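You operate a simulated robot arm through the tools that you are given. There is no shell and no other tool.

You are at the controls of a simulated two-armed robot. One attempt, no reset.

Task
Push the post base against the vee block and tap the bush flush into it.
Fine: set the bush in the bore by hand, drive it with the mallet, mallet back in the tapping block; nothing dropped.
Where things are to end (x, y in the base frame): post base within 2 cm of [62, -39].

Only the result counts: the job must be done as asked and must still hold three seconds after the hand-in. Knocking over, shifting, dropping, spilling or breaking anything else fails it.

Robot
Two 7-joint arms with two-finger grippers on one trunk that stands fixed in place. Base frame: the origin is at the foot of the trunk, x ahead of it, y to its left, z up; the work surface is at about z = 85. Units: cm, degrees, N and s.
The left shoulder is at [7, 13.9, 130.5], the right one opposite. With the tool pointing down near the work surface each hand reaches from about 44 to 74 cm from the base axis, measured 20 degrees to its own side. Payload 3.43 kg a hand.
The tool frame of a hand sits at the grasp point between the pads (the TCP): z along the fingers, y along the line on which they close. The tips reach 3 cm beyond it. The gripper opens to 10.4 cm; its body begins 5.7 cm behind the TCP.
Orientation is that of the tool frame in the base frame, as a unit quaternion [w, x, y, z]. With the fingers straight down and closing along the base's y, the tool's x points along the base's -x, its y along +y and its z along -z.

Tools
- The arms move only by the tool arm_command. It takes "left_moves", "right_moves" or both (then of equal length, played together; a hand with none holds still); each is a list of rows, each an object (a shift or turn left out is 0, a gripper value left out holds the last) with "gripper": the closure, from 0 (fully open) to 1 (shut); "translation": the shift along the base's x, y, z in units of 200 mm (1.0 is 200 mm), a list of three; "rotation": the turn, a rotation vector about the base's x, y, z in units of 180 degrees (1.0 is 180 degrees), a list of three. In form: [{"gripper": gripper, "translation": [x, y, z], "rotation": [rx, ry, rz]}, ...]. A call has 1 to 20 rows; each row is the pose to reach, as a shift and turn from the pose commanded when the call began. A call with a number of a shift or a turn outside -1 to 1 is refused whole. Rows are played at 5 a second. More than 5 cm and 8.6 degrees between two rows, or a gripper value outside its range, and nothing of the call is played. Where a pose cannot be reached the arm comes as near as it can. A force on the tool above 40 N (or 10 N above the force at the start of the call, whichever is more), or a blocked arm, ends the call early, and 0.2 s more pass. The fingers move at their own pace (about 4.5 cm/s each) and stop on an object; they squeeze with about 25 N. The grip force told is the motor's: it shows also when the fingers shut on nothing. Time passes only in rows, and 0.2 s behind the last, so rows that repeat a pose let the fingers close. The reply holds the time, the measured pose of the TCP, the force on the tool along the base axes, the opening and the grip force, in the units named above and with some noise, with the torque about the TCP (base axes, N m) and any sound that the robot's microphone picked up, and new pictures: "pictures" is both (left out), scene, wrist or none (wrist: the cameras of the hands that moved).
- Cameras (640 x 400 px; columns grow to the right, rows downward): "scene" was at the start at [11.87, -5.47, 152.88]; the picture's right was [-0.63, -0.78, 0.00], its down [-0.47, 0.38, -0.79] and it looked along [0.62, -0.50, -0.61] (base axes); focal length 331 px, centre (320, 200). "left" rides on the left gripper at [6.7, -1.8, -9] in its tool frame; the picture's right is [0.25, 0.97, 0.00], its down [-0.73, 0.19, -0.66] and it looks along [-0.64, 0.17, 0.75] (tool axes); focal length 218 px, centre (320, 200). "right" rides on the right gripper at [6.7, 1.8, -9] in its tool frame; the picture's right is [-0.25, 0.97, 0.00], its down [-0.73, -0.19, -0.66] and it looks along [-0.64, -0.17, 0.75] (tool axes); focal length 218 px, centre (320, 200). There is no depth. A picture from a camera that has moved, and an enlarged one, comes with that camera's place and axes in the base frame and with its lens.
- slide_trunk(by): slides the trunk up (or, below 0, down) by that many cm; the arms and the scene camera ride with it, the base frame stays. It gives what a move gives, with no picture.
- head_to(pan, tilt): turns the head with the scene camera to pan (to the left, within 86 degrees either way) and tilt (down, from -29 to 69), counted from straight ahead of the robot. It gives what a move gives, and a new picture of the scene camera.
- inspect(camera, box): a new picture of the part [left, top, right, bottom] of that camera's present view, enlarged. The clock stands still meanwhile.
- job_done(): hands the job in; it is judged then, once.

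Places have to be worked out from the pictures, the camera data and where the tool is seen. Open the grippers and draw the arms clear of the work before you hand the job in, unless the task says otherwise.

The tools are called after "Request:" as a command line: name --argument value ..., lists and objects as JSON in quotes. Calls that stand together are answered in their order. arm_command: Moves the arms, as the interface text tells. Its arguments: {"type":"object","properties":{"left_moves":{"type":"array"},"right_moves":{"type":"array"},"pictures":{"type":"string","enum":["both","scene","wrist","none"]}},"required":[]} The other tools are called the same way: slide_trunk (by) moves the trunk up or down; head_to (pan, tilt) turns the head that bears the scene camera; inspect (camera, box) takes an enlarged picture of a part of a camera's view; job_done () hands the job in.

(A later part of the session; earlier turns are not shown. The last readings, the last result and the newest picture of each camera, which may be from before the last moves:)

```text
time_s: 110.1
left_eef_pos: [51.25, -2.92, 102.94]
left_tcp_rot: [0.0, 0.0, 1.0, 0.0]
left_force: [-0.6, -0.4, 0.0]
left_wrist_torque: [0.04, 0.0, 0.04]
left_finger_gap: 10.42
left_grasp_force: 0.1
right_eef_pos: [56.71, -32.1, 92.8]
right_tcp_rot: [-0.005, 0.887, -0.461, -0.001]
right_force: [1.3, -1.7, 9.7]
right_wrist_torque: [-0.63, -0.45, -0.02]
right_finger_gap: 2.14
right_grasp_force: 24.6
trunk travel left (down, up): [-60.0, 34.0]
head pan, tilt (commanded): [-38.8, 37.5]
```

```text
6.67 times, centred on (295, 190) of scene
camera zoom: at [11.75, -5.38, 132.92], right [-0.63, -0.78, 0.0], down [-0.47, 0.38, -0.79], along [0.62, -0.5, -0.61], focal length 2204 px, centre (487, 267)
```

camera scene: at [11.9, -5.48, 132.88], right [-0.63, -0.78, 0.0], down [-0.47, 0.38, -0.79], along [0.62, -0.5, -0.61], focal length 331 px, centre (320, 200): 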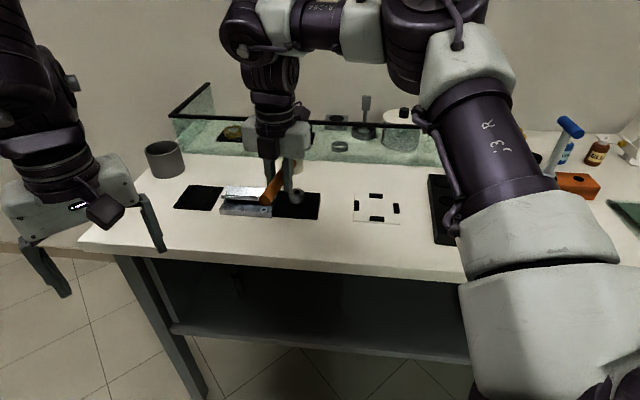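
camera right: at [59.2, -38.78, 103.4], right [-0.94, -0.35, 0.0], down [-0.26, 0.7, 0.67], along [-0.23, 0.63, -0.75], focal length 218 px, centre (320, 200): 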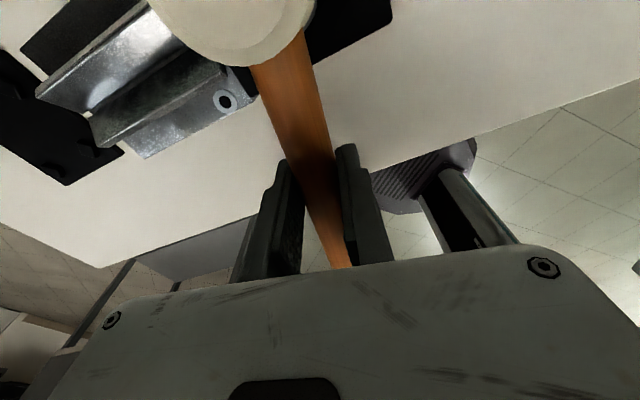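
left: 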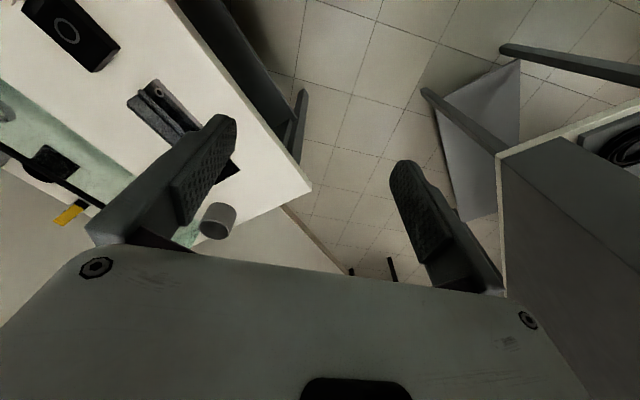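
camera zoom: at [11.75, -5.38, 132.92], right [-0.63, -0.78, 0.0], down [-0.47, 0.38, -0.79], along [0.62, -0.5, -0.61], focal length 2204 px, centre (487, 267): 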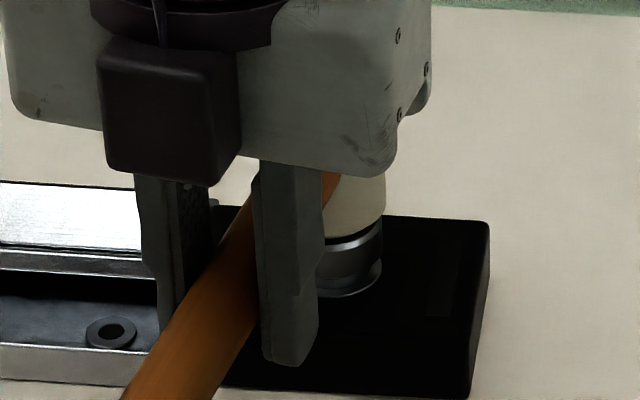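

Contact at TCP z≈92.8 (9.7 N) with the head flat on the bush and no slip in the grip. Now I make a first tap: raise 1.5 cm and strike down briskly, then lift and look.

Request:
arm_command --right_moves '[{"translation": [0, 0, 0.04]}, {"translation": [0, 0, 0.08]}, {"translation": [0, 0, 0.08]}, {"translation": [0, 0, -0.01]}, {"translation": [0, 0, 0.06]}, {"translation": [0, 0, 0.1]}]' --pictures "none"

Request:
inspect --camera "scene" --box '[260, 160, 330, 220]'

```text
time_s: 111.5
left_eef_pos: [51.36, -2.87, 102.85]
left_tcp_rot: [0.0, 0.0, 1.0, 0.001]
left_force: [0.2, 0.9, -0.1]
left_wrist_torque: [-0.04, -0.03, 0.0]
left_finger_gap: 10.41
left_grasp_force: 0.1
right_eef_pos: [56.77, -32.18, 94.71]
right_tcp_rot: [-0.005, 0.887, -0.461, -0.004]
right_force: [0.1, 0.0, -2.3]
right_wrist_torque: [0.12, 0.12, 0.05]
right_finger_gap: 2.13
right_grasp_force: 24.8
trunk travel left (down, up): [-60.0, 34.0]
head pan, tilt (commanded): [-38.8, 37.5]
```

```text
6.67 times, centred on (295, 190) of scene
camera zoom: at [11.88, -5.46, 132.88], right [-0.63, -0.78, 0.0], down [-0.47, 0.38, -0.79], along [0.62, -0.5, -0.61], focal length 2204 px, centre (487, 267)
```

zoom: 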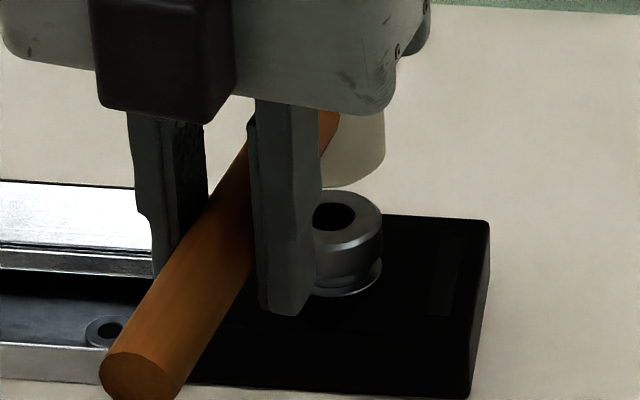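

No sound was reported. I measure the bush's remaining gap in a strong enlargement.

Request:
inspect --camera "scene" --box '[280, 180, 315, 210]'

```text
13.33 times, centred on (298, 195) of scene
camera zoom: at [11.88, -5.46, 132.88], right [-0.63, -0.78, 0.0], down [-0.47, 0.38, -0.79], along [0.62, -0.5, -0.61], focal length 4408 px, centre (620, 267)
```

zoom: 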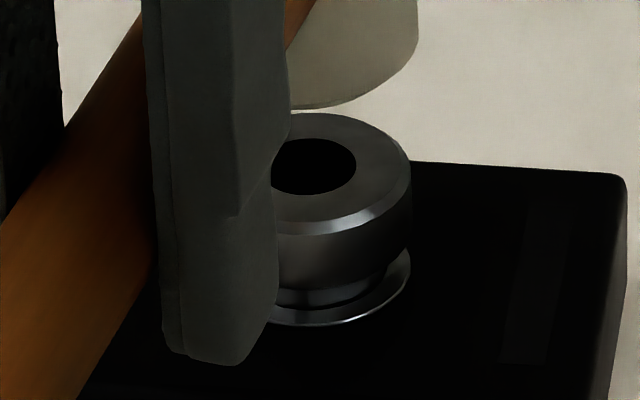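

The bush has ~0.7 cm left; that tap was too soft. I strike harder: raise to 4 cm above and come down in one row (~20 cm/s) with slight overshoot, then lift.

Request:
arm_command --right_moves '[{"translation": [0, 0, 0.06]}, {"translation": [0, 0, 0.1]}, {"translation": [0, 0, 0.1]}, {"translation": [0, 0, -0.115]}, {"translation": [0, 0, -0.115]}, {"translation": [0, 0, 0.0]}, {"translation": [0, 0, 0.05]}]' --pictures "none"

Request:
inspect --camera "scene" --box '[280, 180, 315, 210]'

```text
time_s: 113.1
left_eef_pos: [51.26, -2.84, 102.81]
left_tcp_rot: [0.0, 0.0, 1.0, -0.001]
left_force: [0.2, -0.8, 0.3]
left_wrist_torque: [0.0, 0.01, 0.0]
left_finger_gap: 10.42
left_grasp_force: 0.0
right_eef_pos: [56.8, -32.15, 95.79]
right_tcp_rot: [-0.006, 0.887, -0.462, -0.004]
right_force: [-0.3, 0.6, -3.8]
right_wrist_torque: [0.11, 0.07, -0.02]
right_finger_gap: 2.12
right_grasp_force: 24.9
trunk travel left (down, up): [-60.0, 34.0]
head pan, tilt (commanded): [-38.8, 37.5]
```

```text
13.33 times, centred on (298, 195) of scene
camera zoom: at [11.86, -5.44, 132.88], right [-0.63, -0.78, 0.0], down [-0.47, 0.38, -0.79], along [0.62, -0.5, -0.61], focal length 4408 px, centre (620, 267)
```

zoom: 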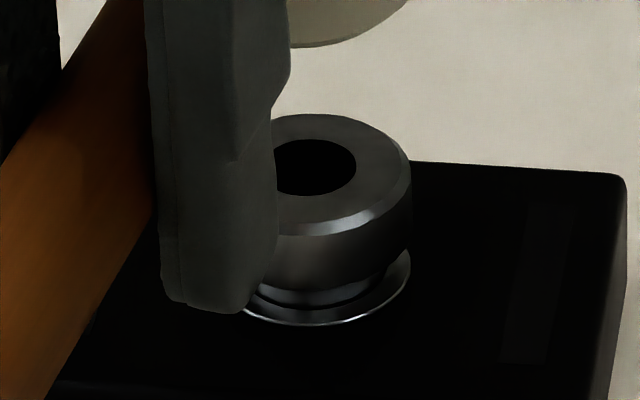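

No visible movement, so beyond this depth it needs real blows. I use a longer swing: up to ~8.5 cm above, then two fast rows down (~24 cm/s) with ~0.5 cm overshoot, ending the call there to read the force and sound.

Request:
arm_command --right_moves '[{"translation": [0, 0, 0.1]}, {"translation": [0, 0, 0.2]}, {"translation": [0, 0, 0.28]}, {"translation": [0, 0, 0.295]}, {"translation": [0, 0, 0.295]}, {"translation": [0, 0, 0.055]}, {"translation": [0, 0, -0.175]}]' --pictures "none"

Request:
inspect --camera "scene" --box '[260, 160, 330, 220]'

```text
time_s: 114.7
left_eef_pos: [51.14, -2.73, 102.92]
left_tcp_rot: [0.001, 0.0, 1.0, 0.0]
left_force: [0.2, -0.5, 0.2]
left_wrist_torque: [0.01, -0.02, 0.01]
left_finger_gap: 10.42
left_grasp_force: 0.0
right_eef_pos: [56.74, -32.18, 92.38]
right_tcp_rot: [-0.005, 0.887, -0.461, -0.001]
right_force: [2.3, -1.1, 1.1]
right_wrist_torque: [-0.1, -0.08, 0.08]
right_finger_gap: 2.14
right_grasp_force: 24.8
right hand out of reach, approached as far as the arm can: row 3, 4, 5
trunk travel left (down, up): [-60.0, 34.0]
head pan, tilt (commanded): [-38.8, 37.5]
```

```text
6.67 times, centred on (295, 190) of scene
camera zoom: at [11.78, -5.42, 132.91], right [-0.63, -0.78, 0.0], down [-0.47, 0.38, -0.79], along [0.62, -0.5, -0.61], focal length 2204 px, centre (487, 267)
```

zoom: 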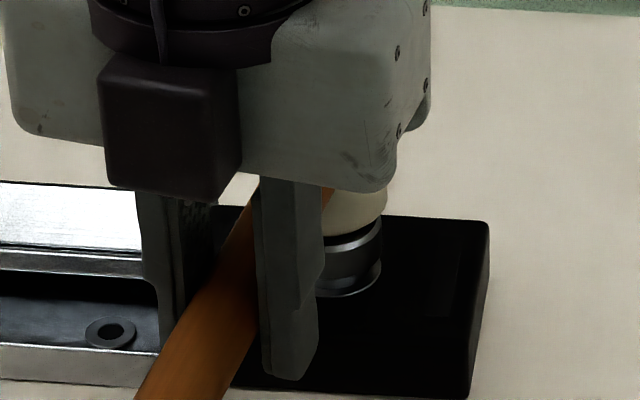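

Now the TCP is at 92.38 with only 1.1 N, so something moved: bush driven or mallet pivoted. I lift 3 cm and look.

Request:
arm_command --right_moves '[{"translation": [0, 0, 0.05]}, {"translation": [0, 0, 0.12]}, {"translation": [0, 0, 0.17]}, {"translation": [0, 0, 0.17]}]' --pictures "wrist"

Request:
inspect --camera "scene" --box '[280, 180, 315, 210]'

Request:
inspect --camera "scene" --box '[240, 130, 340, 220]'

```text
time_s: 115.7
left_eef_pos: [51.22, -2.96, 102.85]
left_tcp_rot: [0.001, 0.0, 1.0, 0.0]
left_force: [-0.4, 0.7, 0.0]
left_wrist_torque: [-0.01, -0.02, -0.01]
left_finger_gap: 10.42
left_grasp_force: 0.1
right_eef_pos: [56.71, -32.11, 95.62]
right_tcp_rot: [-0.005, 0.887, -0.462, -0.002]
right_force: [-0.5, 0.4, -1.8]
right_wrist_torque: [0.13, 0.1, -0.02]
right_finger_gap: 2.13
right_grasp_force: 25.2
trunk travel left (down, up): [-60.0, 34.0]
head pan, tilt (commanded): [-38.8, 37.5]
camera right: at [59.2, -38.76, 104.5], right [-0.94, -0.35, 0.0], down [-0.26, 0.7, 0.67], along [-0.23, 0.63, -0.75], focal length 218 px, centre (320, 200)
```

right: 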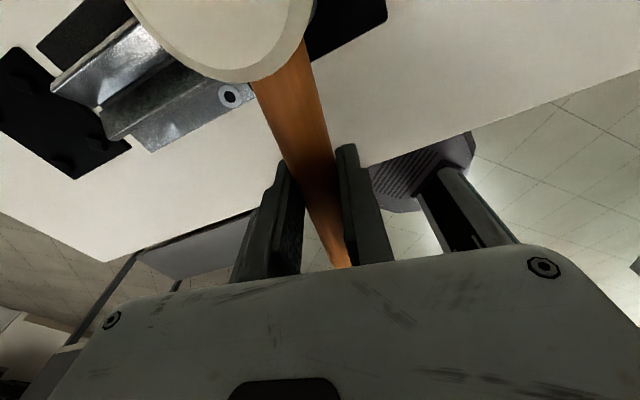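

```text
13.33 times, centred on (298, 195) of scene
camera zoom: at [11.91, -5.48, 132.88], right [-0.63, -0.78, 0.0], down [-0.47, 0.38, -0.79], along [0.62, -0.5, -0.61], focal length 4408 px, centre (620, 267)
```

zoom: 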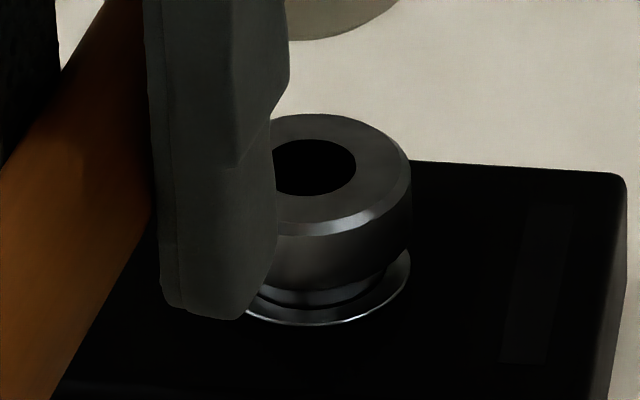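

```text
4.44 times, centred on (290, 175) of scene
camera zoom: at [11.91, -5.48, 132.88], right [-0.63, -0.78, 0.0], down [-0.47, 0.38, -0.79], along [0.62, -0.5, -0.61], focal length 1470 px, centre (453, 311)
```

zoom: 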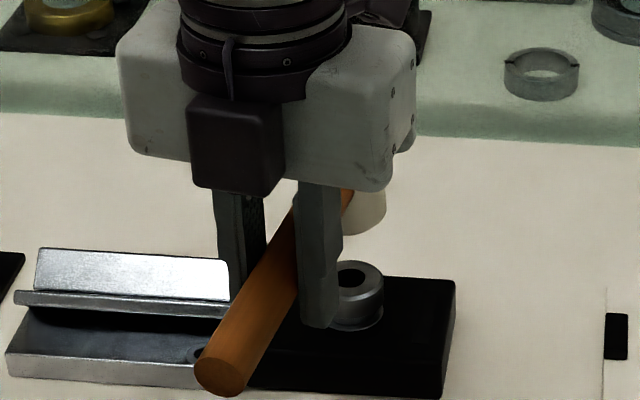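

The bush didn't move; instead the mallet pivoted ~3.5° in my grip, so gripping the handle 8 cm from the head can't transmit a real blow. I'll return the mallet to its pocket and re-grip it by the head itself; first back along the same path.

Request:
arm_command --right_moves '[{"translation": [-0.007, -0.02, 0.06], "rotation": [0, 0, -0.008]}, {"translation": [-0.025, -0.07, 0.12], "rotation": [0, 0, -0.025]}, {"translation": [-0.045, -0.14, 0.18], "rotation": [0, 0, -0.047]}, {"translation": [-0.07, -0.21, 0.23], "rotation": [0, 0, -0.071]}, {"translation": [-0.095, -0.29, 0.27], "rotation": [0, 0, -0.096]}, {"translation": [-0.12, -0.37, 0.3], "rotation": [0, 0, -0.122]}, {"translation": [-0.15, -0.45, 0.3], "rotation": [0, 0, -0.148]}, {"translation": [-0.175, -0.53, 0.3], "rotation": [0, 0, -0.174]}, {"translation": [-0.2, -0.6, 0.3], "rotation": [0, 0, -0.198]}, {"translation": [-0.217, -0.645, 0.3], "rotation": [0, 0, -0.215]}, {"translation": [-0.224, -0.665, 0.3], "rotation": [0, 0, -0.222]}, {"translation": [-0.224, -0.665, 0.3], "rotation": [0, 0, -0.222]}]' --pictures "none"

Request:
arm_command --right_moves '[{"translation": [-0.005, -0.03, 0], "rotation": [0, 0, -0.008]}, {"translation": [-0.015, -0.1, -0.01], "rotation": [0, 0, -0.025]}, {"translation": [-0.025, -0.19, -0.02], "rotation": [0, 0, -0.047]}, {"translation": [-0.04, -0.29, -0.03], "rotation": [0, 0, -0.071]}, {"translation": [-0.055, -0.4, -0.05], "rotation": [0, 0, -0.096]}, {"translation": [-0.07, -0.51, -0.07], "rotation": [0, 0, -0.122]}, {"translation": [-0.08, -0.62, -0.09], "rotation": [0, 0, -0.148]}, {"translation": [-0.09, -0.73, -0.11], "rotation": [0, 0, -0.174]}, {"translation": [-0.1, -0.83, -0.12], "rotation": [0, 0, -0.198]}, {"translation": [-0.11, -0.9, -0.125], "rotation": [0, 0, -0.215]}, {"translation": [-0.115, -0.93, -0.125], "rotation": [0, 0, -0.222]}, {"translation": [-0.115, -0.93, -0.125], "rotation": [0, 0, -0.222]}]'

```text
time_s: 118.3
left_eef_pos: [51.25, -2.8, 102.8]
left_tcp_rot: [0.0, 0.0, 1.0, 0.0]
left_force: [-0.3, 0.0, 0.2]
left_wrist_torque: [0.01, 0.0, 0.03]
left_finger_gap: 10.4
left_grasp_force: 0.1
right_eef_pos: [52.27, -45.52, 101.53]
right_tcp_rot: [0.007, -0.675, 0.737, 0.002]
right_force: [-0.6, -0.3, -2.7]
right_wrist_torque: [0.16, 0.0, -0.01]
right_finger_gap: 2.11
right_grasp_force: 25.0
trunk travel left (down, up): [-60.0, 34.0]
head pan, tilt (commanded): [-38.8, 37.5]
```

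```text
time_s: 120.9
left_eef_pos: [51.27, -2.84, 102.9]
left_tcp_rot: [0.001, -0.001, 1.0, 0.0]
left_force: [-0.3, 0.3, 0.1]
left_wrist_torque: [0.0, 0.04, 0.02]
left_finger_gap: 10.39
left_grasp_force: 0.1
right_eef_pos: [49.91, -64.08, 98.94]
right_tcp_rot: [0.006, -0.384, 0.923, -0.001]
right_force: [-0.2, -0.6, -1.8]
right_wrist_torque: [0.08, -0.12, 0.02]
right_finger_gap: 2.15
right_grasp_force: 25.3
trunk travel left (down, up): [-60.0, 34.0]
head pan, tilt (commanded): [-38.8, 37.5]
camera scene: at [11.9, -5.49, 132.88], right [-0.63, -0.78, 0.0], down [-0.47, 0.38, -0.79], along [0.62, -0.5, -0.61], focal length 331 px, centre (320, 200)
camera right: at [43.93, -67.6, 107.95], right [-0.51, 0.86, 0.0], down [0.64, 0.38, 0.67], along [0.58, 0.33, -0.75], focal length 218 px, centre (320, 200)
```

scene: 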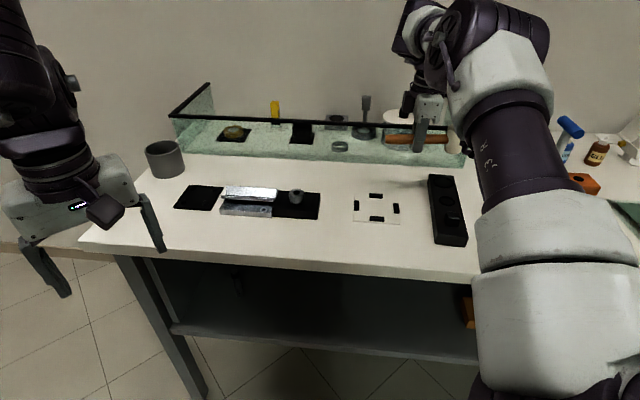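
right: 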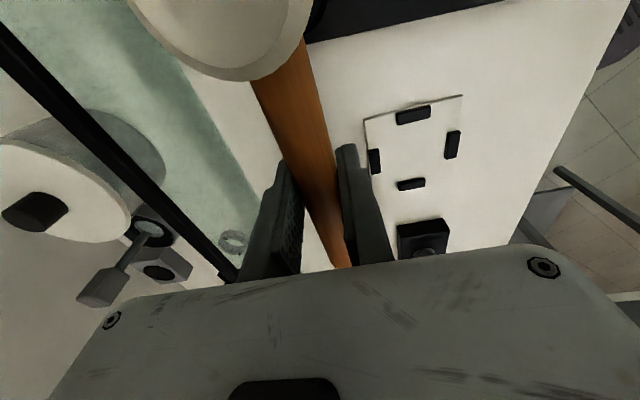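

I tilt the hand 3.5° to bring the head vertical again and lower to z≈93.5, then check alignment with the pocket.

Request:
arm_command --right_moves '[{"translation": [0.002, 0.0, -0.05], "rotation": [0.007, -0.007, 0]}, {"translation": [0.004, 0.001, -0.12], "rotation": [0.01375, -0.01375, 0]}, {"translation": [0.004, 0.001, -0.2], "rotation": [0.01375, -0.01375, 0]}, {"translation": [0.004, 0.001, -0.27], "rotation": [0.01375, -0.01375, 0]}, {"translation": [0.004, 0.001, -0.27], "rotation": [0.01375, -0.01375, 0]}]' --pictures "none"

Request:
inspect --camera "scene" --box '[380, 130, 480, 210]'

Request:
inspect --camera "scene" --box '[425, 150, 465, 195]'

```text
time_s: 122.1
left_eef_pos: [51.19, -2.85, 102.8]
left_tcp_rot: [0.0, 0.001, 1.0, 0.0]
left_force: [-0.4, 0.2, 0.0]
left_wrist_torque: [0.04, -0.04, -0.01]
left_finger_gap: 10.4
left_grasp_force: 0.1
right_eef_pos: [50.07, -64.05, 93.59]
right_tcp_rot: [0.034, -0.383, 0.923, 0.011]
right_force: [-0.4, -0.1, -2.3]
right_wrist_torque: [0.13, -0.12, -0.03]
right_finger_gap: 2.13
right_grasp_force: 25.0
trunk travel left (down, up): [-60.0, 34.0]
head pan, tilt (commanded): [-38.8, 37.5]
```

```text
5.00 times, centred on (430, 170) of scene
camera zoom: at [11.89, -5.48, 132.88], right [-0.63, -0.78, 0.0], down [-0.47, 0.38, -0.79], along [0.62, -0.5, -0.61], focal length 1653 px, centre (-230, 350)
```

zoom: 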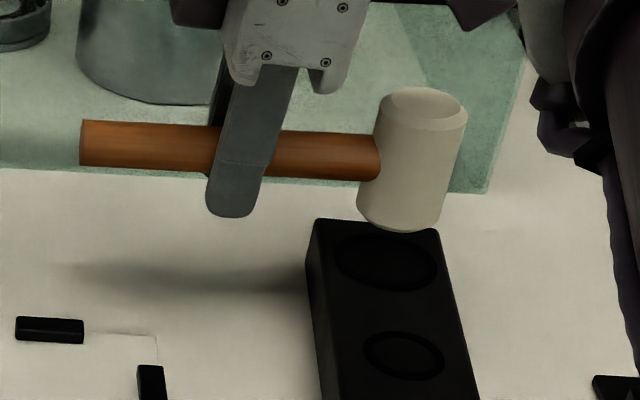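

```text
8.89 times, centred on (445, 172) of scene
camera zoom: at [11.89, -5.48, 132.88], right [-0.63, -0.78, 0.0], down [-0.47, 0.38, -0.79], along [0.62, -0.5, -0.61], focal length 2939 px, centre (-791, 444)
```

zoom: 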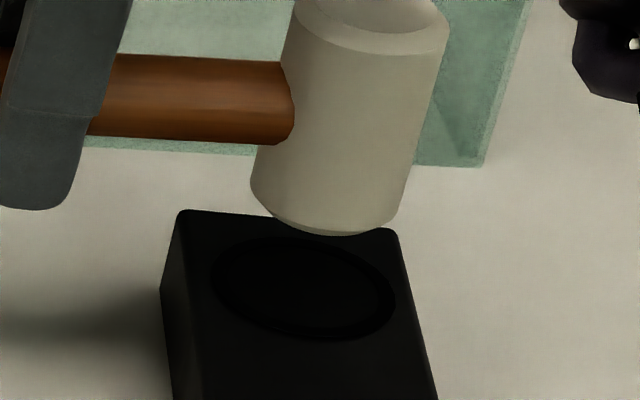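

The head is vertical and lines up over the pocket. I lower slowly to z≈91, just above entry, then into the pocket.

Request:
arm_command --right_moves '[{"translation": [0, 0, -0.03]}, {"translation": [0, 0, -0.06]}, {"translation": [0, 0, -0.09]}, {"translation": [0, 0, -0.115]}, {"translation": [0, 0, -0.125]}, {"translation": [0, 0, -0.125]}]' --pictures "none"

Request:
inspect --camera "scene" --box '[425, 155, 465, 200]'

```text
time_s: 123.5
left_eef_pos: [51.17, -2.84, 102.77]
left_tcp_rot: [0.001, 0.0, 1.0, 0.0]
left_force: [-0.7, 0.4, 0.1]
left_wrist_torque: [0.03, -0.05, -0.03]
left_finger_gap: 10.41
left_grasp_force: 0.1
right_eef_pos: [50.08, -63.98, 91.1]
right_tcp_rot: [0.033, -0.383, 0.923, 0.012]
right_force: [4.3, -0.9, -4.5]
right_wrist_torque: [0.3, -0.71, -0.56]
right_finger_gap: 2.14
right_grasp_force: 25.1
trunk travel left (down, up): [-60.0, 34.0]
head pan, tilt (commanded): [-38.8, 37.5]
```

```text
8.89 times, centred on (445, 178) of scene
camera zoom: at [11.92, -5.52, 132.87], right [-0.63, -0.78, 0.0], down [-0.47, 0.38, -0.79], along [0.62, -0.5, -0.61], focal length 2939 px, centre (-791, 400)
```

zoom: 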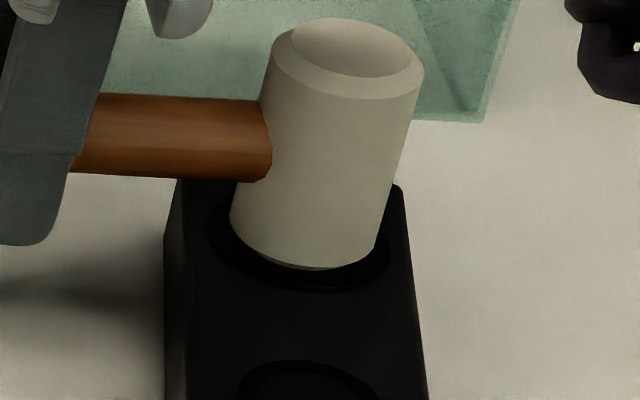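

Near the pocket there is a pull: -4.5 N down plus a sideways force and twist, as if the seat draws the mallet in. I follow it: lower the remaining ~1 cm with a slight clockwise turn.

Request:
arm_command --right_moves '[{"translation": [0.002, -0.001, -0.01], "rotation": [0, 0, -0.004]}, {"translation": [0.003, -0.001, -0.02], "rotation": [0, 0, -0.008]}, {"translation": [0.004, -0.002, -0.03], "rotation": [0, 0, -0.011]}, {"translation": [0.004, -0.002, -0.04], "rotation": [0, 0, -0.011]}, {"translation": [0.004, -0.002, -0.048], "rotation": [0, 0, -0.011]}]' --pictures "none"

Request:
inspect --camera "scene" --box '[400, 150, 500, 260]'

```text
time_s: 124.7
left_eef_pos: [51.36, -2.95, 102.98]
left_tcp_rot: [-0.001, 0.0, 1.0, 0.0]
left_force: [0.1, 0.1, 1.0]
left_wrist_torque: [-0.03, 0.02, -0.01]
left_finger_gap: 10.39
left_grasp_force: 0.1
right_eef_pos: [50.12, -64.11, 90.11]
right_tcp_rot: [0.034, -0.368, 0.929, 0.011]
right_force: [4.8, -1.0, -5.8]
right_wrist_torque: [0.31, -0.67, -0.62]
right_finger_gap: 2.14
right_grasp_force: 25.2
trunk travel left (down, up): [-60.0, 34.0]
head pan, tilt (commanded): [-38.8, 37.5]
```

```text
3.64 times, centred on (450, 205) of scene
camera zoom: at [11.92, -5.52, 132.87], right [-0.63, -0.78, 0.0], down [-0.47, 0.38, -0.79], along [0.62, -0.5, -0.61], focal length 1202 px, centre (-153, 182)
```

zoom: 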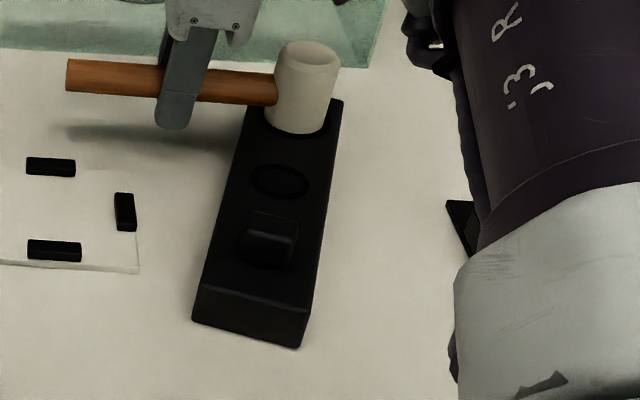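

The tapping block has swung further clockwise while I lowered. I must understand this before going on, so I look closely at the block, the head and the surroundings.

Request:
inspect --camera "scene" --box '[410, 150, 470, 210]'

Request:
inspect --camera "right" --box '[0, 0, 640, 400]'

Request:
inspect --camera "scene" --box '[0, 0, 640, 400]'

```text
6.67 times, centred on (440, 180) of scene
camera zoom: at [11.92, -5.52, 132.87], right [-0.63, -0.78, 0.0], down [-0.47, 0.38, -0.79], along [0.62, -0.5, -0.61], focal length 2204 px, centre (-480, 333)
```

zoom: 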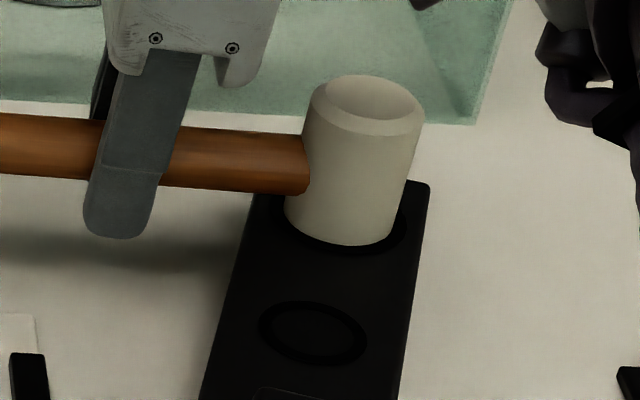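

```text
1.00 times, centred on (320, 200) of right (not enlarged: the box is as wide or as high as the picture)
camera zoom: at [43.58, -67.77, 98.62], right [-0.48, 0.88, 0.01], down [0.62, 0.33, 0.71], along [0.62, 0.35, -0.71], focal length 218 px, centre (320, 200)
```

zoom: 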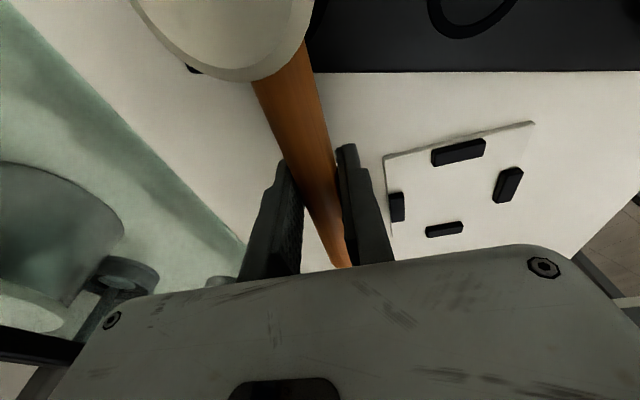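

```text
1.00 times, centred on (320, 200) of scene (not enlarged: the box is as wide or as high as the picture)
camera zoom: at [11.92, -5.52, 132.87], right [-0.63, -0.78, 0.0], down [-0.47, 0.38, -0.79], along [0.62, -0.5, -0.61], focal length 331 px, centre (320, 200)
```

zoom: 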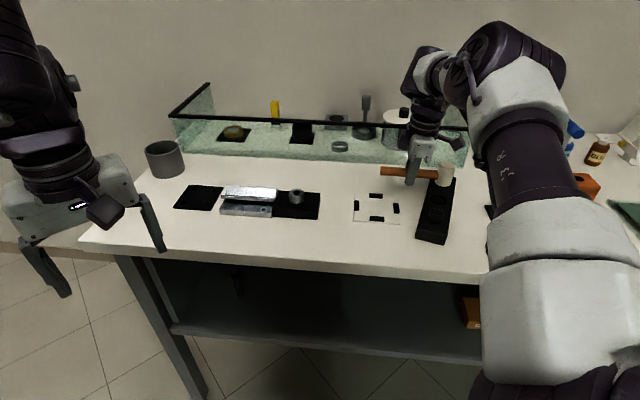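

Let me take a static reading with no motion to see whether these forces persist.

Request:
arm_command --right_moves '[{"translation": [0, 0, 0]}, {"translation": [0, 0, 0]}]' --pictures "none"

Request:
inspect --camera "scene" --box '[400, 150, 500, 260]'

```text
time_s: 125.3
left_eef_pos: [51.21, -2.92, 102.86]
left_tcp_rot: [-0.001, 0.0, 1.0, 0.001]
left_force: [0.0, 0.6, 0.1]
left_wrist_torque: [0.05, 0.02, 0.0]
left_finger_gap: 10.41
left_grasp_force: 0.1
right_eef_pos: [50.11, -64.11, 90.11]
right_tcp_rot: [0.034, -0.367, 0.93, 0.01]
right_force: [5.7, -0.4, -2.4]
right_wrist_torque: [0.04, -0.55, -0.61]
right_finger_gap: 2.13
right_grasp_force: 25.1
trunk travel left (down, up): [-60.0, 34.0]
head pan, tilt (commanded): [-38.8, 37.5]
```

```text
3.64 times, centred on (450, 205) of scene
camera zoom: at [11.91, -5.52, 132.88], right [-0.63, -0.78, 0.0], down [-0.47, 0.38, -0.79], along [0.62, -0.5, -0.61], focal length 1202 px, centre (-153, 182)
```

zoom: 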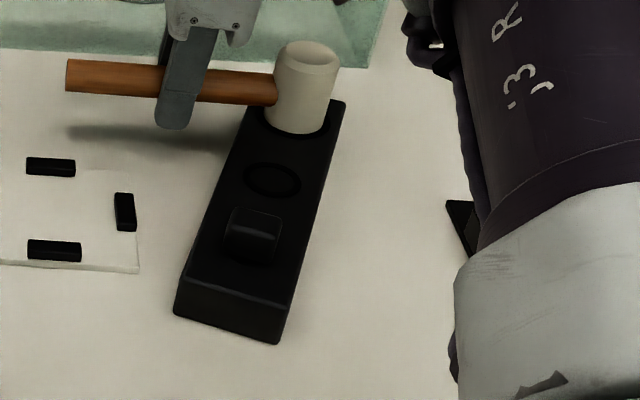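

The block keeps turning even with the hand still, so the grip on the seated mallet is forcing it. I release the handle right away.

Request:
arm_command --right_moves '[{"gripper": 0.7}, {"gripper": 0.52}]' --pictures "none"

Request:
inspect --camera "scene" --box '[400, 150, 500, 260]'

```text
time_s: 125.9
left_eef_pos: [51.25, -2.96, 102.87]
left_tcp_rot: [0.0, 0.0, 1.0, 0.001]
left_force: [-0.8, -1.2, -0.8]
left_wrist_torque: [-0.02, -0.02, 0.01]
left_finger_gap: 10.38
left_grasp_force: 0.1
right_eef_pos: [50.06, -64.05, 90.22]
right_tcp_rot: [0.034, -0.367, 0.93, 0.009]
right_force: [-0.1, -0.5, -1.1]
right_wrist_torque: [0.02, 0.03, 0.01]
right_finger_gap: 5.01
right_grasp_force: 0.0
trunk travel left (down, up): [-60.0, 34.0]
head pan, tilt (commanded): [-38.8, 37.5]
```

```text
3.64 times, centred on (450, 205) of scene
camera zoom: at [11.88, -5.48, 132.88], right [-0.63, -0.78, 0.0], down [-0.47, 0.38, -0.79], along [0.62, -0.5, -0.61], focal length 1202 px, centre (-153, 182)
```

zoom: 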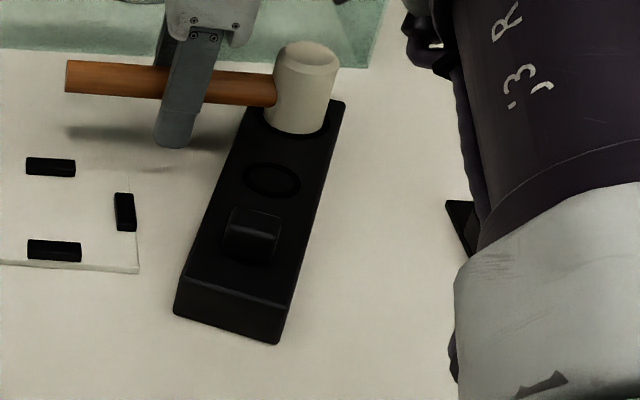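

Released, the block stopped turning and the mallet stands in its pocket. I rise, then move above the head with the hand leaning 13°, fingers to close across the handle line, to grip the head itself.

Request:
arm_command --right_moves '[{"translation": [0, 0, 0.1], "gripper": 0.45}, {"translation": [0, 0, 0.25], "gripper": 0.4}, {"translation": [0, 0, 0.42], "gripper": 0.4}, {"translation": [-0.08, -0.08, 0.45], "rotation": [0.018, -0.019, 0]}, {"translation": [-0.2, -0.19, 0.45], "rotation": [0.0361, -0.0385, 0]}, {"translation": [-0.298, -0.2825, 0.45], "rotation": [0.0361, -0.0385, 0]}, {"translation": [-0.298, -0.2825, 0.45], "rotation": [0.0361, -0.0385, 0]}]'

Request:
inspect --camera "right" --box '[240, 60, 400, 260]'

Request:
inspect --camera "scene" --box '[390, 110, 490, 210]'

```text
time_s: 127.5
left_eef_pos: [51.34, -2.79, 102.96]
left_tcp_rot: [0.0, 0.0, 1.0, 0.0]
left_force: [0.5, -0.1, 0.0]
left_wrist_torque: [0.0, -0.03, -0.02]
left_finger_gap: 10.41
left_grasp_force: 0.1
right_eef_pos: [44.1, -69.77, 99.12]
right_tcp_rot: [0.111, -0.364, 0.924, 0.04]
right_force: [0.4, 0.3, -0.4]
right_wrist_torque: [0.01, -0.01, -0.01]
right_finger_gap: 6.25
right_grasp_force: 0.0
trunk travel left (down, up): [-60.0, 34.0]
head pan, tilt (commanded): [-38.8, 37.5]
camera scene: at [11.89, -5.46, 132.88], right [-0.63, -0.78, 0.0], down [-0.47, 0.38, -0.79], along [0.62, -0.5, -0.61], focal length 331 px, centre (320, 200)
camera right: at [36.62, -74.32, 106.4], right [-0.48, 0.88, 0.05], down [0.53, 0.24, 0.81], along [0.7, 0.42, -0.58], focal length 218 px, centre (320, 200)
```

scene: 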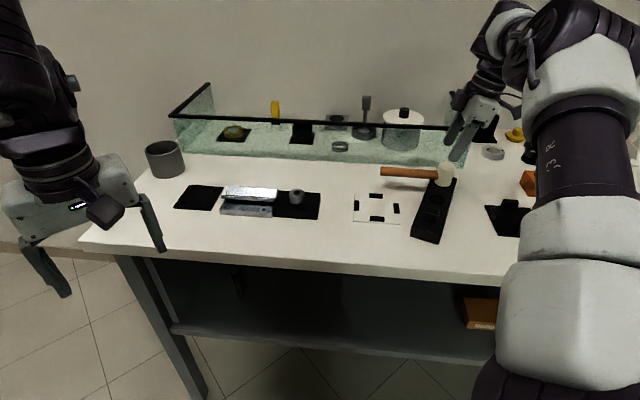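
right: 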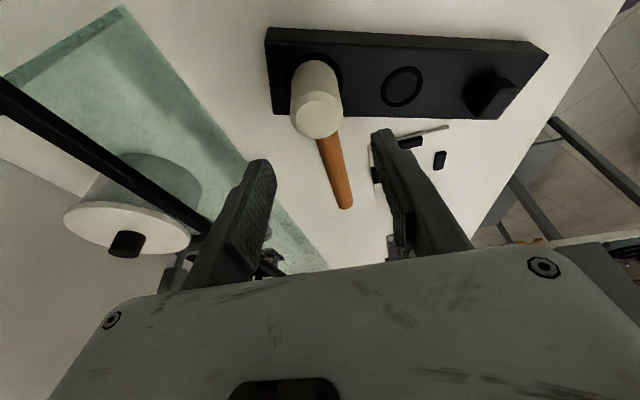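

```text
2.00 times, centred on (320, 160) of right
camera zoom: at [36.62, -74.32, 106.4], right [-0.48, 0.88, 0.05], down [0.53, 0.24, 0.81], along [0.7, 0.42, -0.58], focal length 436 px, centre (320, 280)
```

zoom: 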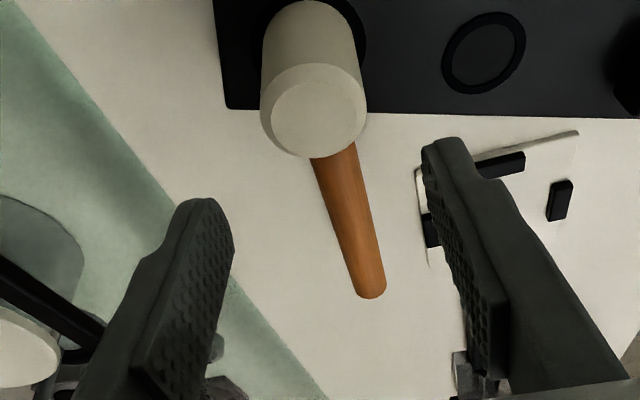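

```text
4.00 times, centred on (440, 160) of scene
camera zoom: at [11.89, -5.46, 132.88], right [-0.63, -0.78, 0.0], down [-0.47, 0.38, -0.79], along [0.62, -0.5, -0.61], focal length 1322 px, centre (-160, 360)
```

zoom: 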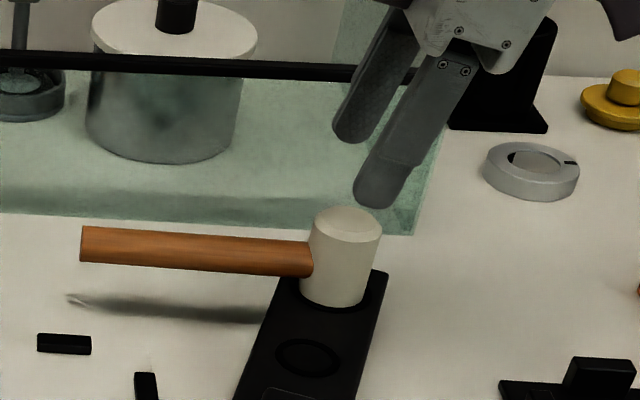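

Head axis is at ≈(44.26,-69.42). I correct slightly and lower around the head to z≈91.9, staged, checking force.

Request:
arm_command --right_moves '[{"translation": [-0.0035, 0.0035, -0.08]}, {"translation": [-0.0035, 0.0035, -0.16]}, {"translation": [-0.0035, 0.0035, -0.24]}, {"translation": [-0.0035, 0.0035, -0.31]}, {"translation": [-0.0035, 0.0035, -0.355]}, {"translation": [-0.0035, 0.0035, -0.355]}]' --pictures "wrist"

Request:
inspect --camera "scene" --box '[400, 130, 480, 210]'

```text
time_s: 128.9
left_eef_pos: [51.39, -2.85, 102.81]
left_tcp_rot: [0.001, 0.0, 1.0, 0.0]
left_force: [-1.2, 0.7, 0.0]
left_wrist_torque: [0.0, 0.0, -0.02]
left_finger_gap: 10.4
left_grasp_force: 0.1
right_eef_pos: [44.05, -69.67, 92.08]
right_tcp_rot: [0.111, -0.364, 0.924, 0.04]
right_force: [0.2, 0.1, 0.2]
right_wrist_torque: [0.01, -0.03, 0.01]
right_finger_gap: 6.24
right_grasp_force: 0.1
trunk travel left (down, up): [-60.0, 34.0]
head pan, tilt (commanded): [-38.8, 37.5]
camera right: at [36.54, -74.2, 99.29], right [-0.48, 0.88, 0.05], down [0.53, 0.24, 0.81], along [0.7, 0.42, -0.58], focal length 218 px, centre (320, 200)
```

right: 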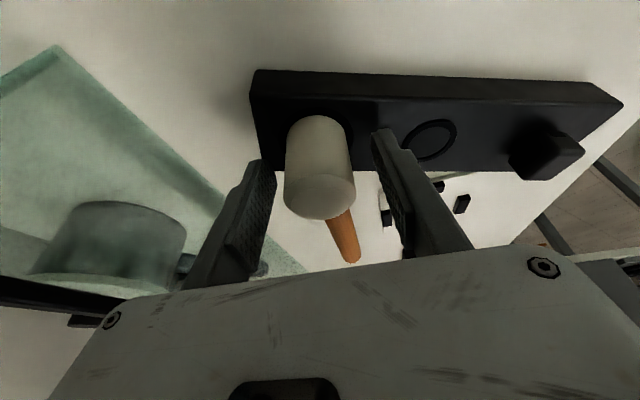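

```text
5.00 times, centred on (440, 170) of scene
camera zoom: at [11.86, -5.46, 132.88], right [-0.63, -0.78, 0.0], down [-0.47, 0.38, -0.79], along [0.62, -0.5, -0.61], focal length 1653 px, centre (-280, 350)
```

zoom: 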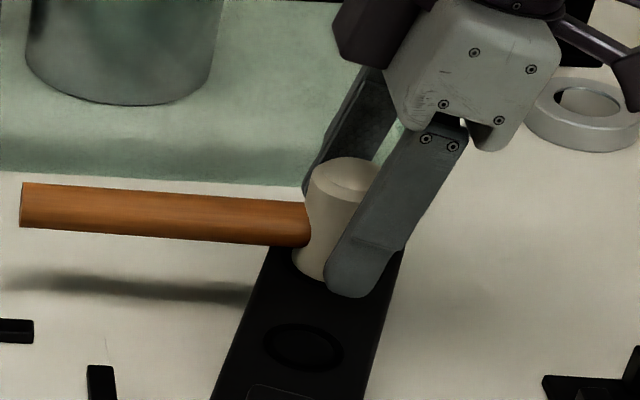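

The fingers stand on both sides of the head with clearance. I close on it and then lift 1.5 cm gently in the same call.

Request:
arm_command --right_moves '[{"gripper": 0.55}, {"gripper": 0.8}, {"gripper": 1.0}, {"gripper": 1.0}, {"translation": [0, 0, 0.01], "gripper": 1.0}, {"translation": [0, 0, 0.025], "gripper": 1.0}, {"translation": [0, 0, 0.04], "gripper": 1.0}, {"translation": [0, 0, 0.06], "gripper": 1.0}, {"translation": [0, 0, 0.08], "gripper": 1.0}, {"translation": [0, 0, 0.08], "gripper": 1.0}]' --pictures "wrist"

Request:
inspect --camera "scene" --box '[380, 120, 500, 260]'

```text
time_s: 131.1
left_eef_pos: [51.29, -2.89, 102.83]
left_tcp_rot: [0.0, 0.0, 1.0, 0.0]
left_force: [0.2, 0.3, 0.0]
left_wrist_torque: [-0.02, 0.01, 0.0]
left_finger_gap: 10.38
left_grasp_force: 0.1
right_eef_pos: [44.21, -69.76, 93.63]
right_tcp_rot: [0.111, -0.364, 0.924, 0.041]
right_force: [0.4, -0.4, -3.1]
right_wrist_torque: [-0.03, 0.05, -0.02]
right_finger_gap: 3.71
right_grasp_force: 25.1
trunk travel left (down, up): [-60.0, 34.0]
head pan, tilt (commanded): [-38.8, 37.5]
camera right: at [36.6, -74.27, 100.81], right [-0.48, 0.88, 0.05], down [0.53, 0.24, 0.81], along [0.7, 0.42, -0.58], focal length 218 px, centre (320, 200)
```

right: 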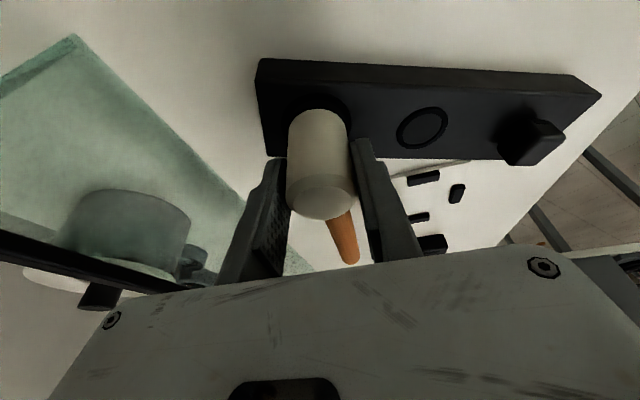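

```text
2.86 times, centred on (440, 190) of scene
camera zoom: at [11.9, -5.53, 132.88], right [-0.63, -0.78, 0.0], down [-0.47, 0.38, -0.79], along [0.62, -0.5, -0.61], focal length 945 px, centre (-23, 229)
```

zoom: 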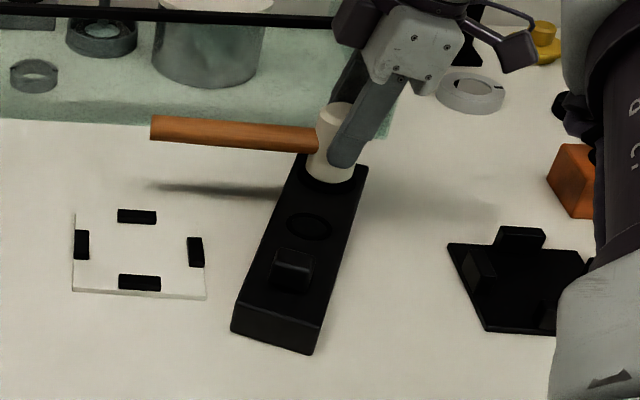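

The head is held (3.71 cm, 25 N) and lifts freely; the block stays put. I raise the mallet further and carry it toward the bore, turning to yaw ≈ -20°.

Request:
arm_command --right_moves '[{"translation": [0, 0, 0.02]}, {"translation": [0, 0, 0.06]}, {"translation": [0, 0, 0.12]}, {"translation": [0, 0, 0.19]}, {"translation": [0, 0, 0.26]}, {"translation": [0, 0, 0.31]}, {"translation": [0, 0, 0.32]}]' --pictures "none"

Request:
arm_command --right_moves '[{"translation": [0.01, 0.02, 0], "rotation": [0, 0, -0.012]}, {"translation": [0.025, 0.07, 0], "rotation": [0, 0, -0.035]}, {"translation": [0.05, 0.14, 0], "rotation": [0, 0, -0.065]}, {"translation": [0.075, 0.23, 0], "rotation": [0, 0, -0.1]}, {"translation": [0.105, 0.32, 0], "rotation": [0, 0, -0.135]}, {"translation": [0.135, 0.41, 0], "rotation": [0, 0, -0.17]}, {"translation": [0.165, 0.5, 0], "rotation": [0, 0, -0.205]}, {"translation": [0.195, 0.59, 0], "rotation": [0, 0, -0.24]}, {"translation": [0.22, 0.68, 0], "rotation": [0, 0, -0.275]}, {"translation": [0.25, 0.77, 0], "rotation": [0, 0, -0.31]}, {"translation": [0.275, 0.84, 0], "rotation": [0, 0, -0.335]}, {"translation": [0.29, 0.885, 0], "rotation": [0, 0, -0.35]}, {"translation": [0.29, 0.885, 0], "rotation": [0, 0, -0.35]}]'

```text
time_s: 132.7
left_eef_pos: [51.33, -2.94, 102.99]
left_tcp_rot: [0.0, 0.0, 1.0, 0.0]
left_force: [-0.2, -0.1, 0.1]
left_wrist_torque: [0.0, -0.02, -0.01]
left_finger_gap: 10.39
left_grasp_force: 0.0
right_eef_pos: [44.1, -69.7, 100.09]
right_tcp_rot: [0.111, -0.363, 0.924, 0.041]
right_force: [0.6, -1.0, -2.7]
right_wrist_torque: [-0.04, 0.04, -0.02]
right_finger_gap: 3.69
right_grasp_force: 25.2
trunk travel left (down, up): [-60.0, 34.0]
head pan, tilt (commanded): [-38.8, 37.5]
```

```text
time_s: 135.5
left_eef_pos: [51.31, -2.93, 102.84]
left_tcp_rot: [0.0, 0.0, 1.0, 0.0]
left_force: [0.4, 1.0, 0.1]
left_wrist_torque: [-0.03, 0.02, 0.0]
left_finger_gap: 10.38
left_grasp_force: 0.0
right_eef_pos: [49.9, -51.94, 100.07]
right_tcp_rot: [0.116, 0.174, 0.978, -0.024]
right_force: [0.8, -0.2, -2.5]
right_wrist_torque: [0.03, 0.0, -0.03]
right_finger_gap: 3.72
right_grasp_force: 25.7
trunk travel left (down, up): [-60.0, 34.0]
head pan, tilt (commanded): [-38.8, 37.5]
camera scene: at [11.89, -5.52, 132.88], right [-0.63, -0.78, 0.0], down [-0.47, 0.38, -0.79], along [0.62, -0.5, -0.61], focal length 331 px, centre (320, 200)
camera right: at [42.42, -47.35, 107.21], right [0.56, 0.82, 0.05], down [0.46, -0.37, 0.81], along [0.69, -0.43, -0.58], focal length 218 px, centre (320, 200)
```

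scene: 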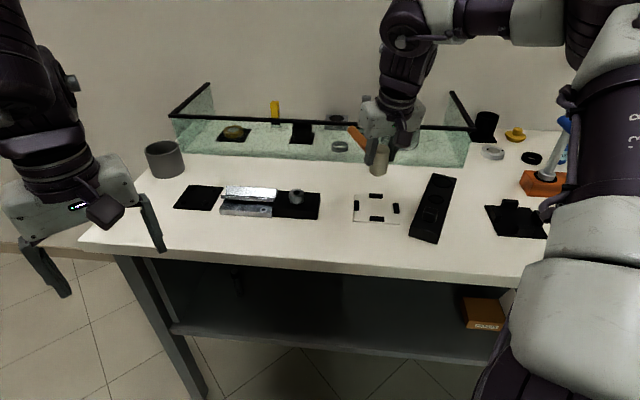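
right: 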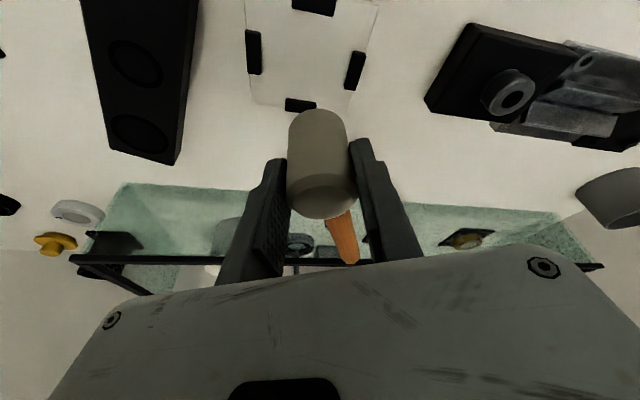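

All steady. Now I bring the head over the bush at (61.07,-38.47), z≈98.

Request:
arm_command --right_moves '[{"translation": [0.02, 0.025, 0]}, {"translation": [0.07, 0.085, 0]}, {"translation": [0.14, 0.17, 0]}, {"translation": [0.22, 0.27, 0]}, {"translation": [0.3, 0.365, -0.02]}, {"translation": [0.38, 0.46, -0.04]}, {"translation": [0.46, 0.555, -0.06]}, {"translation": [0.52, 0.63, -0.08]}, {"translation": [0.55, 0.668, -0.1]}, {"translation": [0.556, 0.674, -0.1]}, {"translation": [0.556, 0.674, -0.1]}]'

Request:
inspect --camera "scene" --box '[250, 130, 340, 220]'

Request:
inspect --camera "right" --box '[250, 40, 390, 220]'

```text
time_s: 137.9
left_eef_pos: [51.23, -2.84, 102.84]
left_tcp_rot: [0.0, 0.0, 1.0, 0.0]
left_force: [0.2, 0.1, 0.2]
left_wrist_torque: [0.0, -0.01, -0.04]
left_finger_gap: 10.4
left_grasp_force: 0.1
right_eef_pos: [61.17, -38.51, 98.02]
right_tcp_rot: [0.114, 0.172, 0.978, -0.023]
right_force: [-1.2, -0.8, -1.5]
right_wrist_torque: [0.01, 0.03, -0.01]
right_finger_gap: 3.7
right_grasp_force: 25.0
trunk travel left (down, up): [-60.0, 34.0]
head pan, tilt (commanded): [-38.8, 37.5]
camera scene: at [11.91, -5.47, 132.88], right [-0.63, -0.78, 0.0], down [-0.47, 0.38, -0.79], along [0.62, -0.5, -0.61], focal length 331 px, centre (320, 200)
camera right: at [53.62, -33.82, 105.21], right [0.56, 0.83, 0.05], down [0.46, -0.36, 0.81], along [0.69, -0.43, -0.58], focal length 218 px, centre (320, 200)
```

scene: 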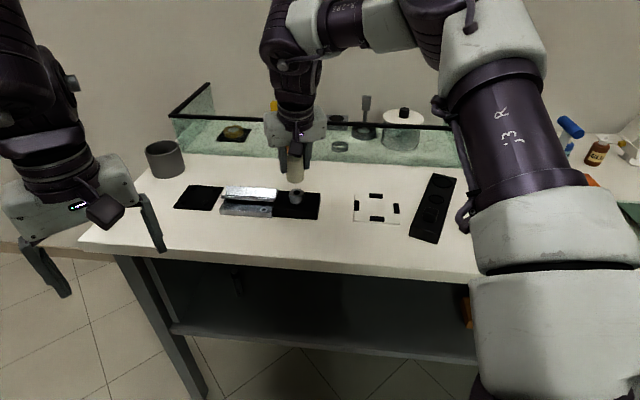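
right: 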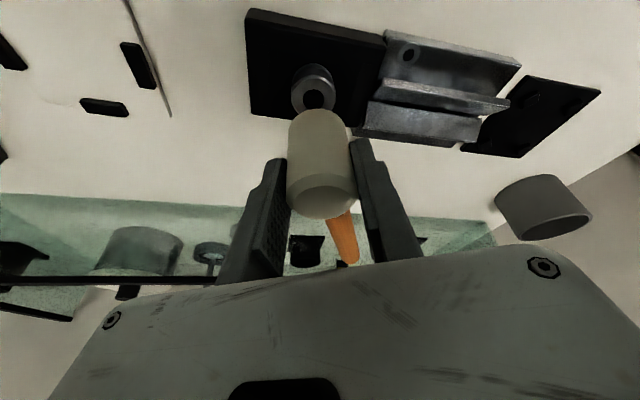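

```text
4.44 times, centred on (295, 175) of scene
camera zoom: at [11.91, -5.47, 132.88], right [-0.63, -0.78, 0.0], down [-0.47, 0.38, -0.79], along [0.62, -0.5, -0.61], focal length 1470 px, centre (431, 311)
```

zoom: 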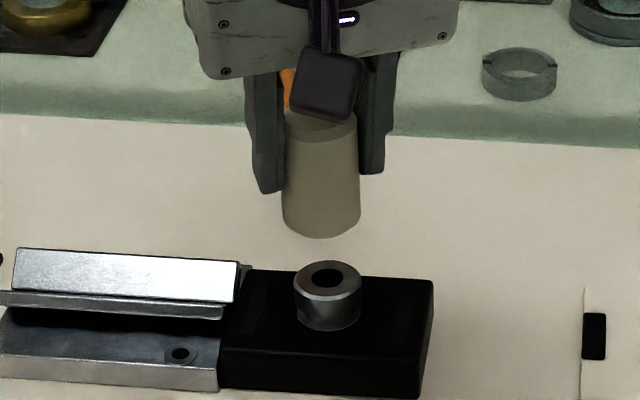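

```text
2.22 times, centred on (320, 130) of right
camera zoom: at [53.62, -33.82, 105.21], right [0.56, 0.83, 0.05], down [0.46, -0.36, 0.81], along [0.69, -0.43, -0.58], focal length 485 px, centre (320, 356)
```

zoom: 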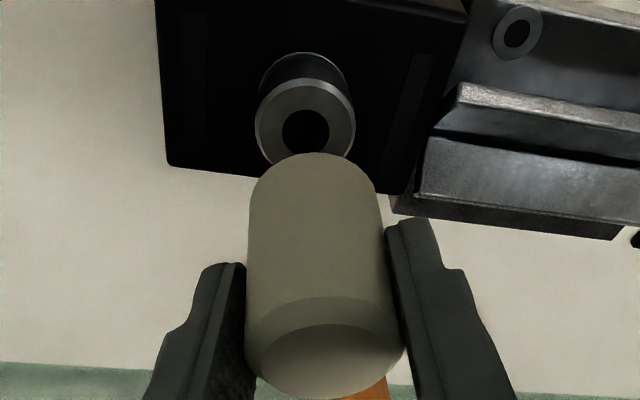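

The head hangs vertically over the bush, within ~0.15 cm sideways. I correct slightly and lower to z≈95.2, then on to contact.

Request:
arm_command --right_moves '[{"translation": [-0.003, -0.003, -0.05]}, {"translation": [-0.003, -0.003, -0.1]}, {"translation": [-0.003, -0.003, -0.135]}, {"translation": [-0.003, -0.003, -0.135]}]' --pictures "none"

Request:
inspect --camera "scene" --box '[270, 155, 325, 215]'

```text
time_s: 138.9
left_eef_pos: [51.24, -2.75, 102.82]
left_tcp_rot: [0.0, 0.0, 1.0, 0.0]
left_force: [-0.4, -0.2, -1.1]
left_wrist_torque: [0.01, 0.01, 0.0]
left_finger_gap: 10.39
left_grasp_force: 0.1
right_eef_pos: [61.01, -38.52, 95.41]
right_tcp_rot: [0.116, 0.172, 0.978, -0.024]
right_force: [0.5, -0.2, -1.5]
right_wrist_torque: [-0.01, -0.02, 0.0]
right_finger_gap: 3.71
right_grasp_force: 25.2
trunk travel left (down, up): [-60.0, 34.0]
head pan, tilt (commanded): [-38.8, 37.5]
```

```text
6.67 times, centred on (298, 185) of scene
camera zoom: at [11.91, -5.48, 132.88], right [-0.63, -0.78, 0.0], down [-0.47, 0.38, -0.79], along [0.62, -0.5, -0.61], focal length 2204 px, centre (470, 300)
```

zoom: 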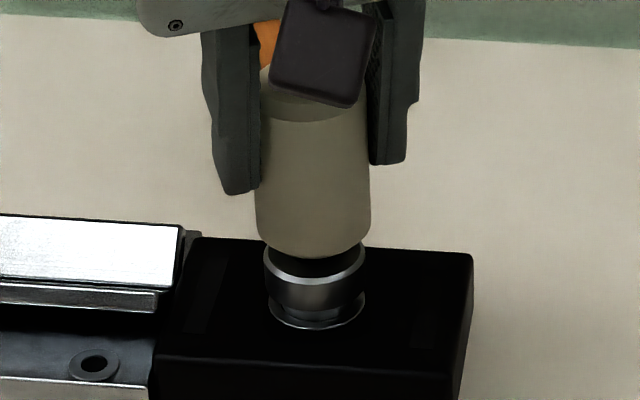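

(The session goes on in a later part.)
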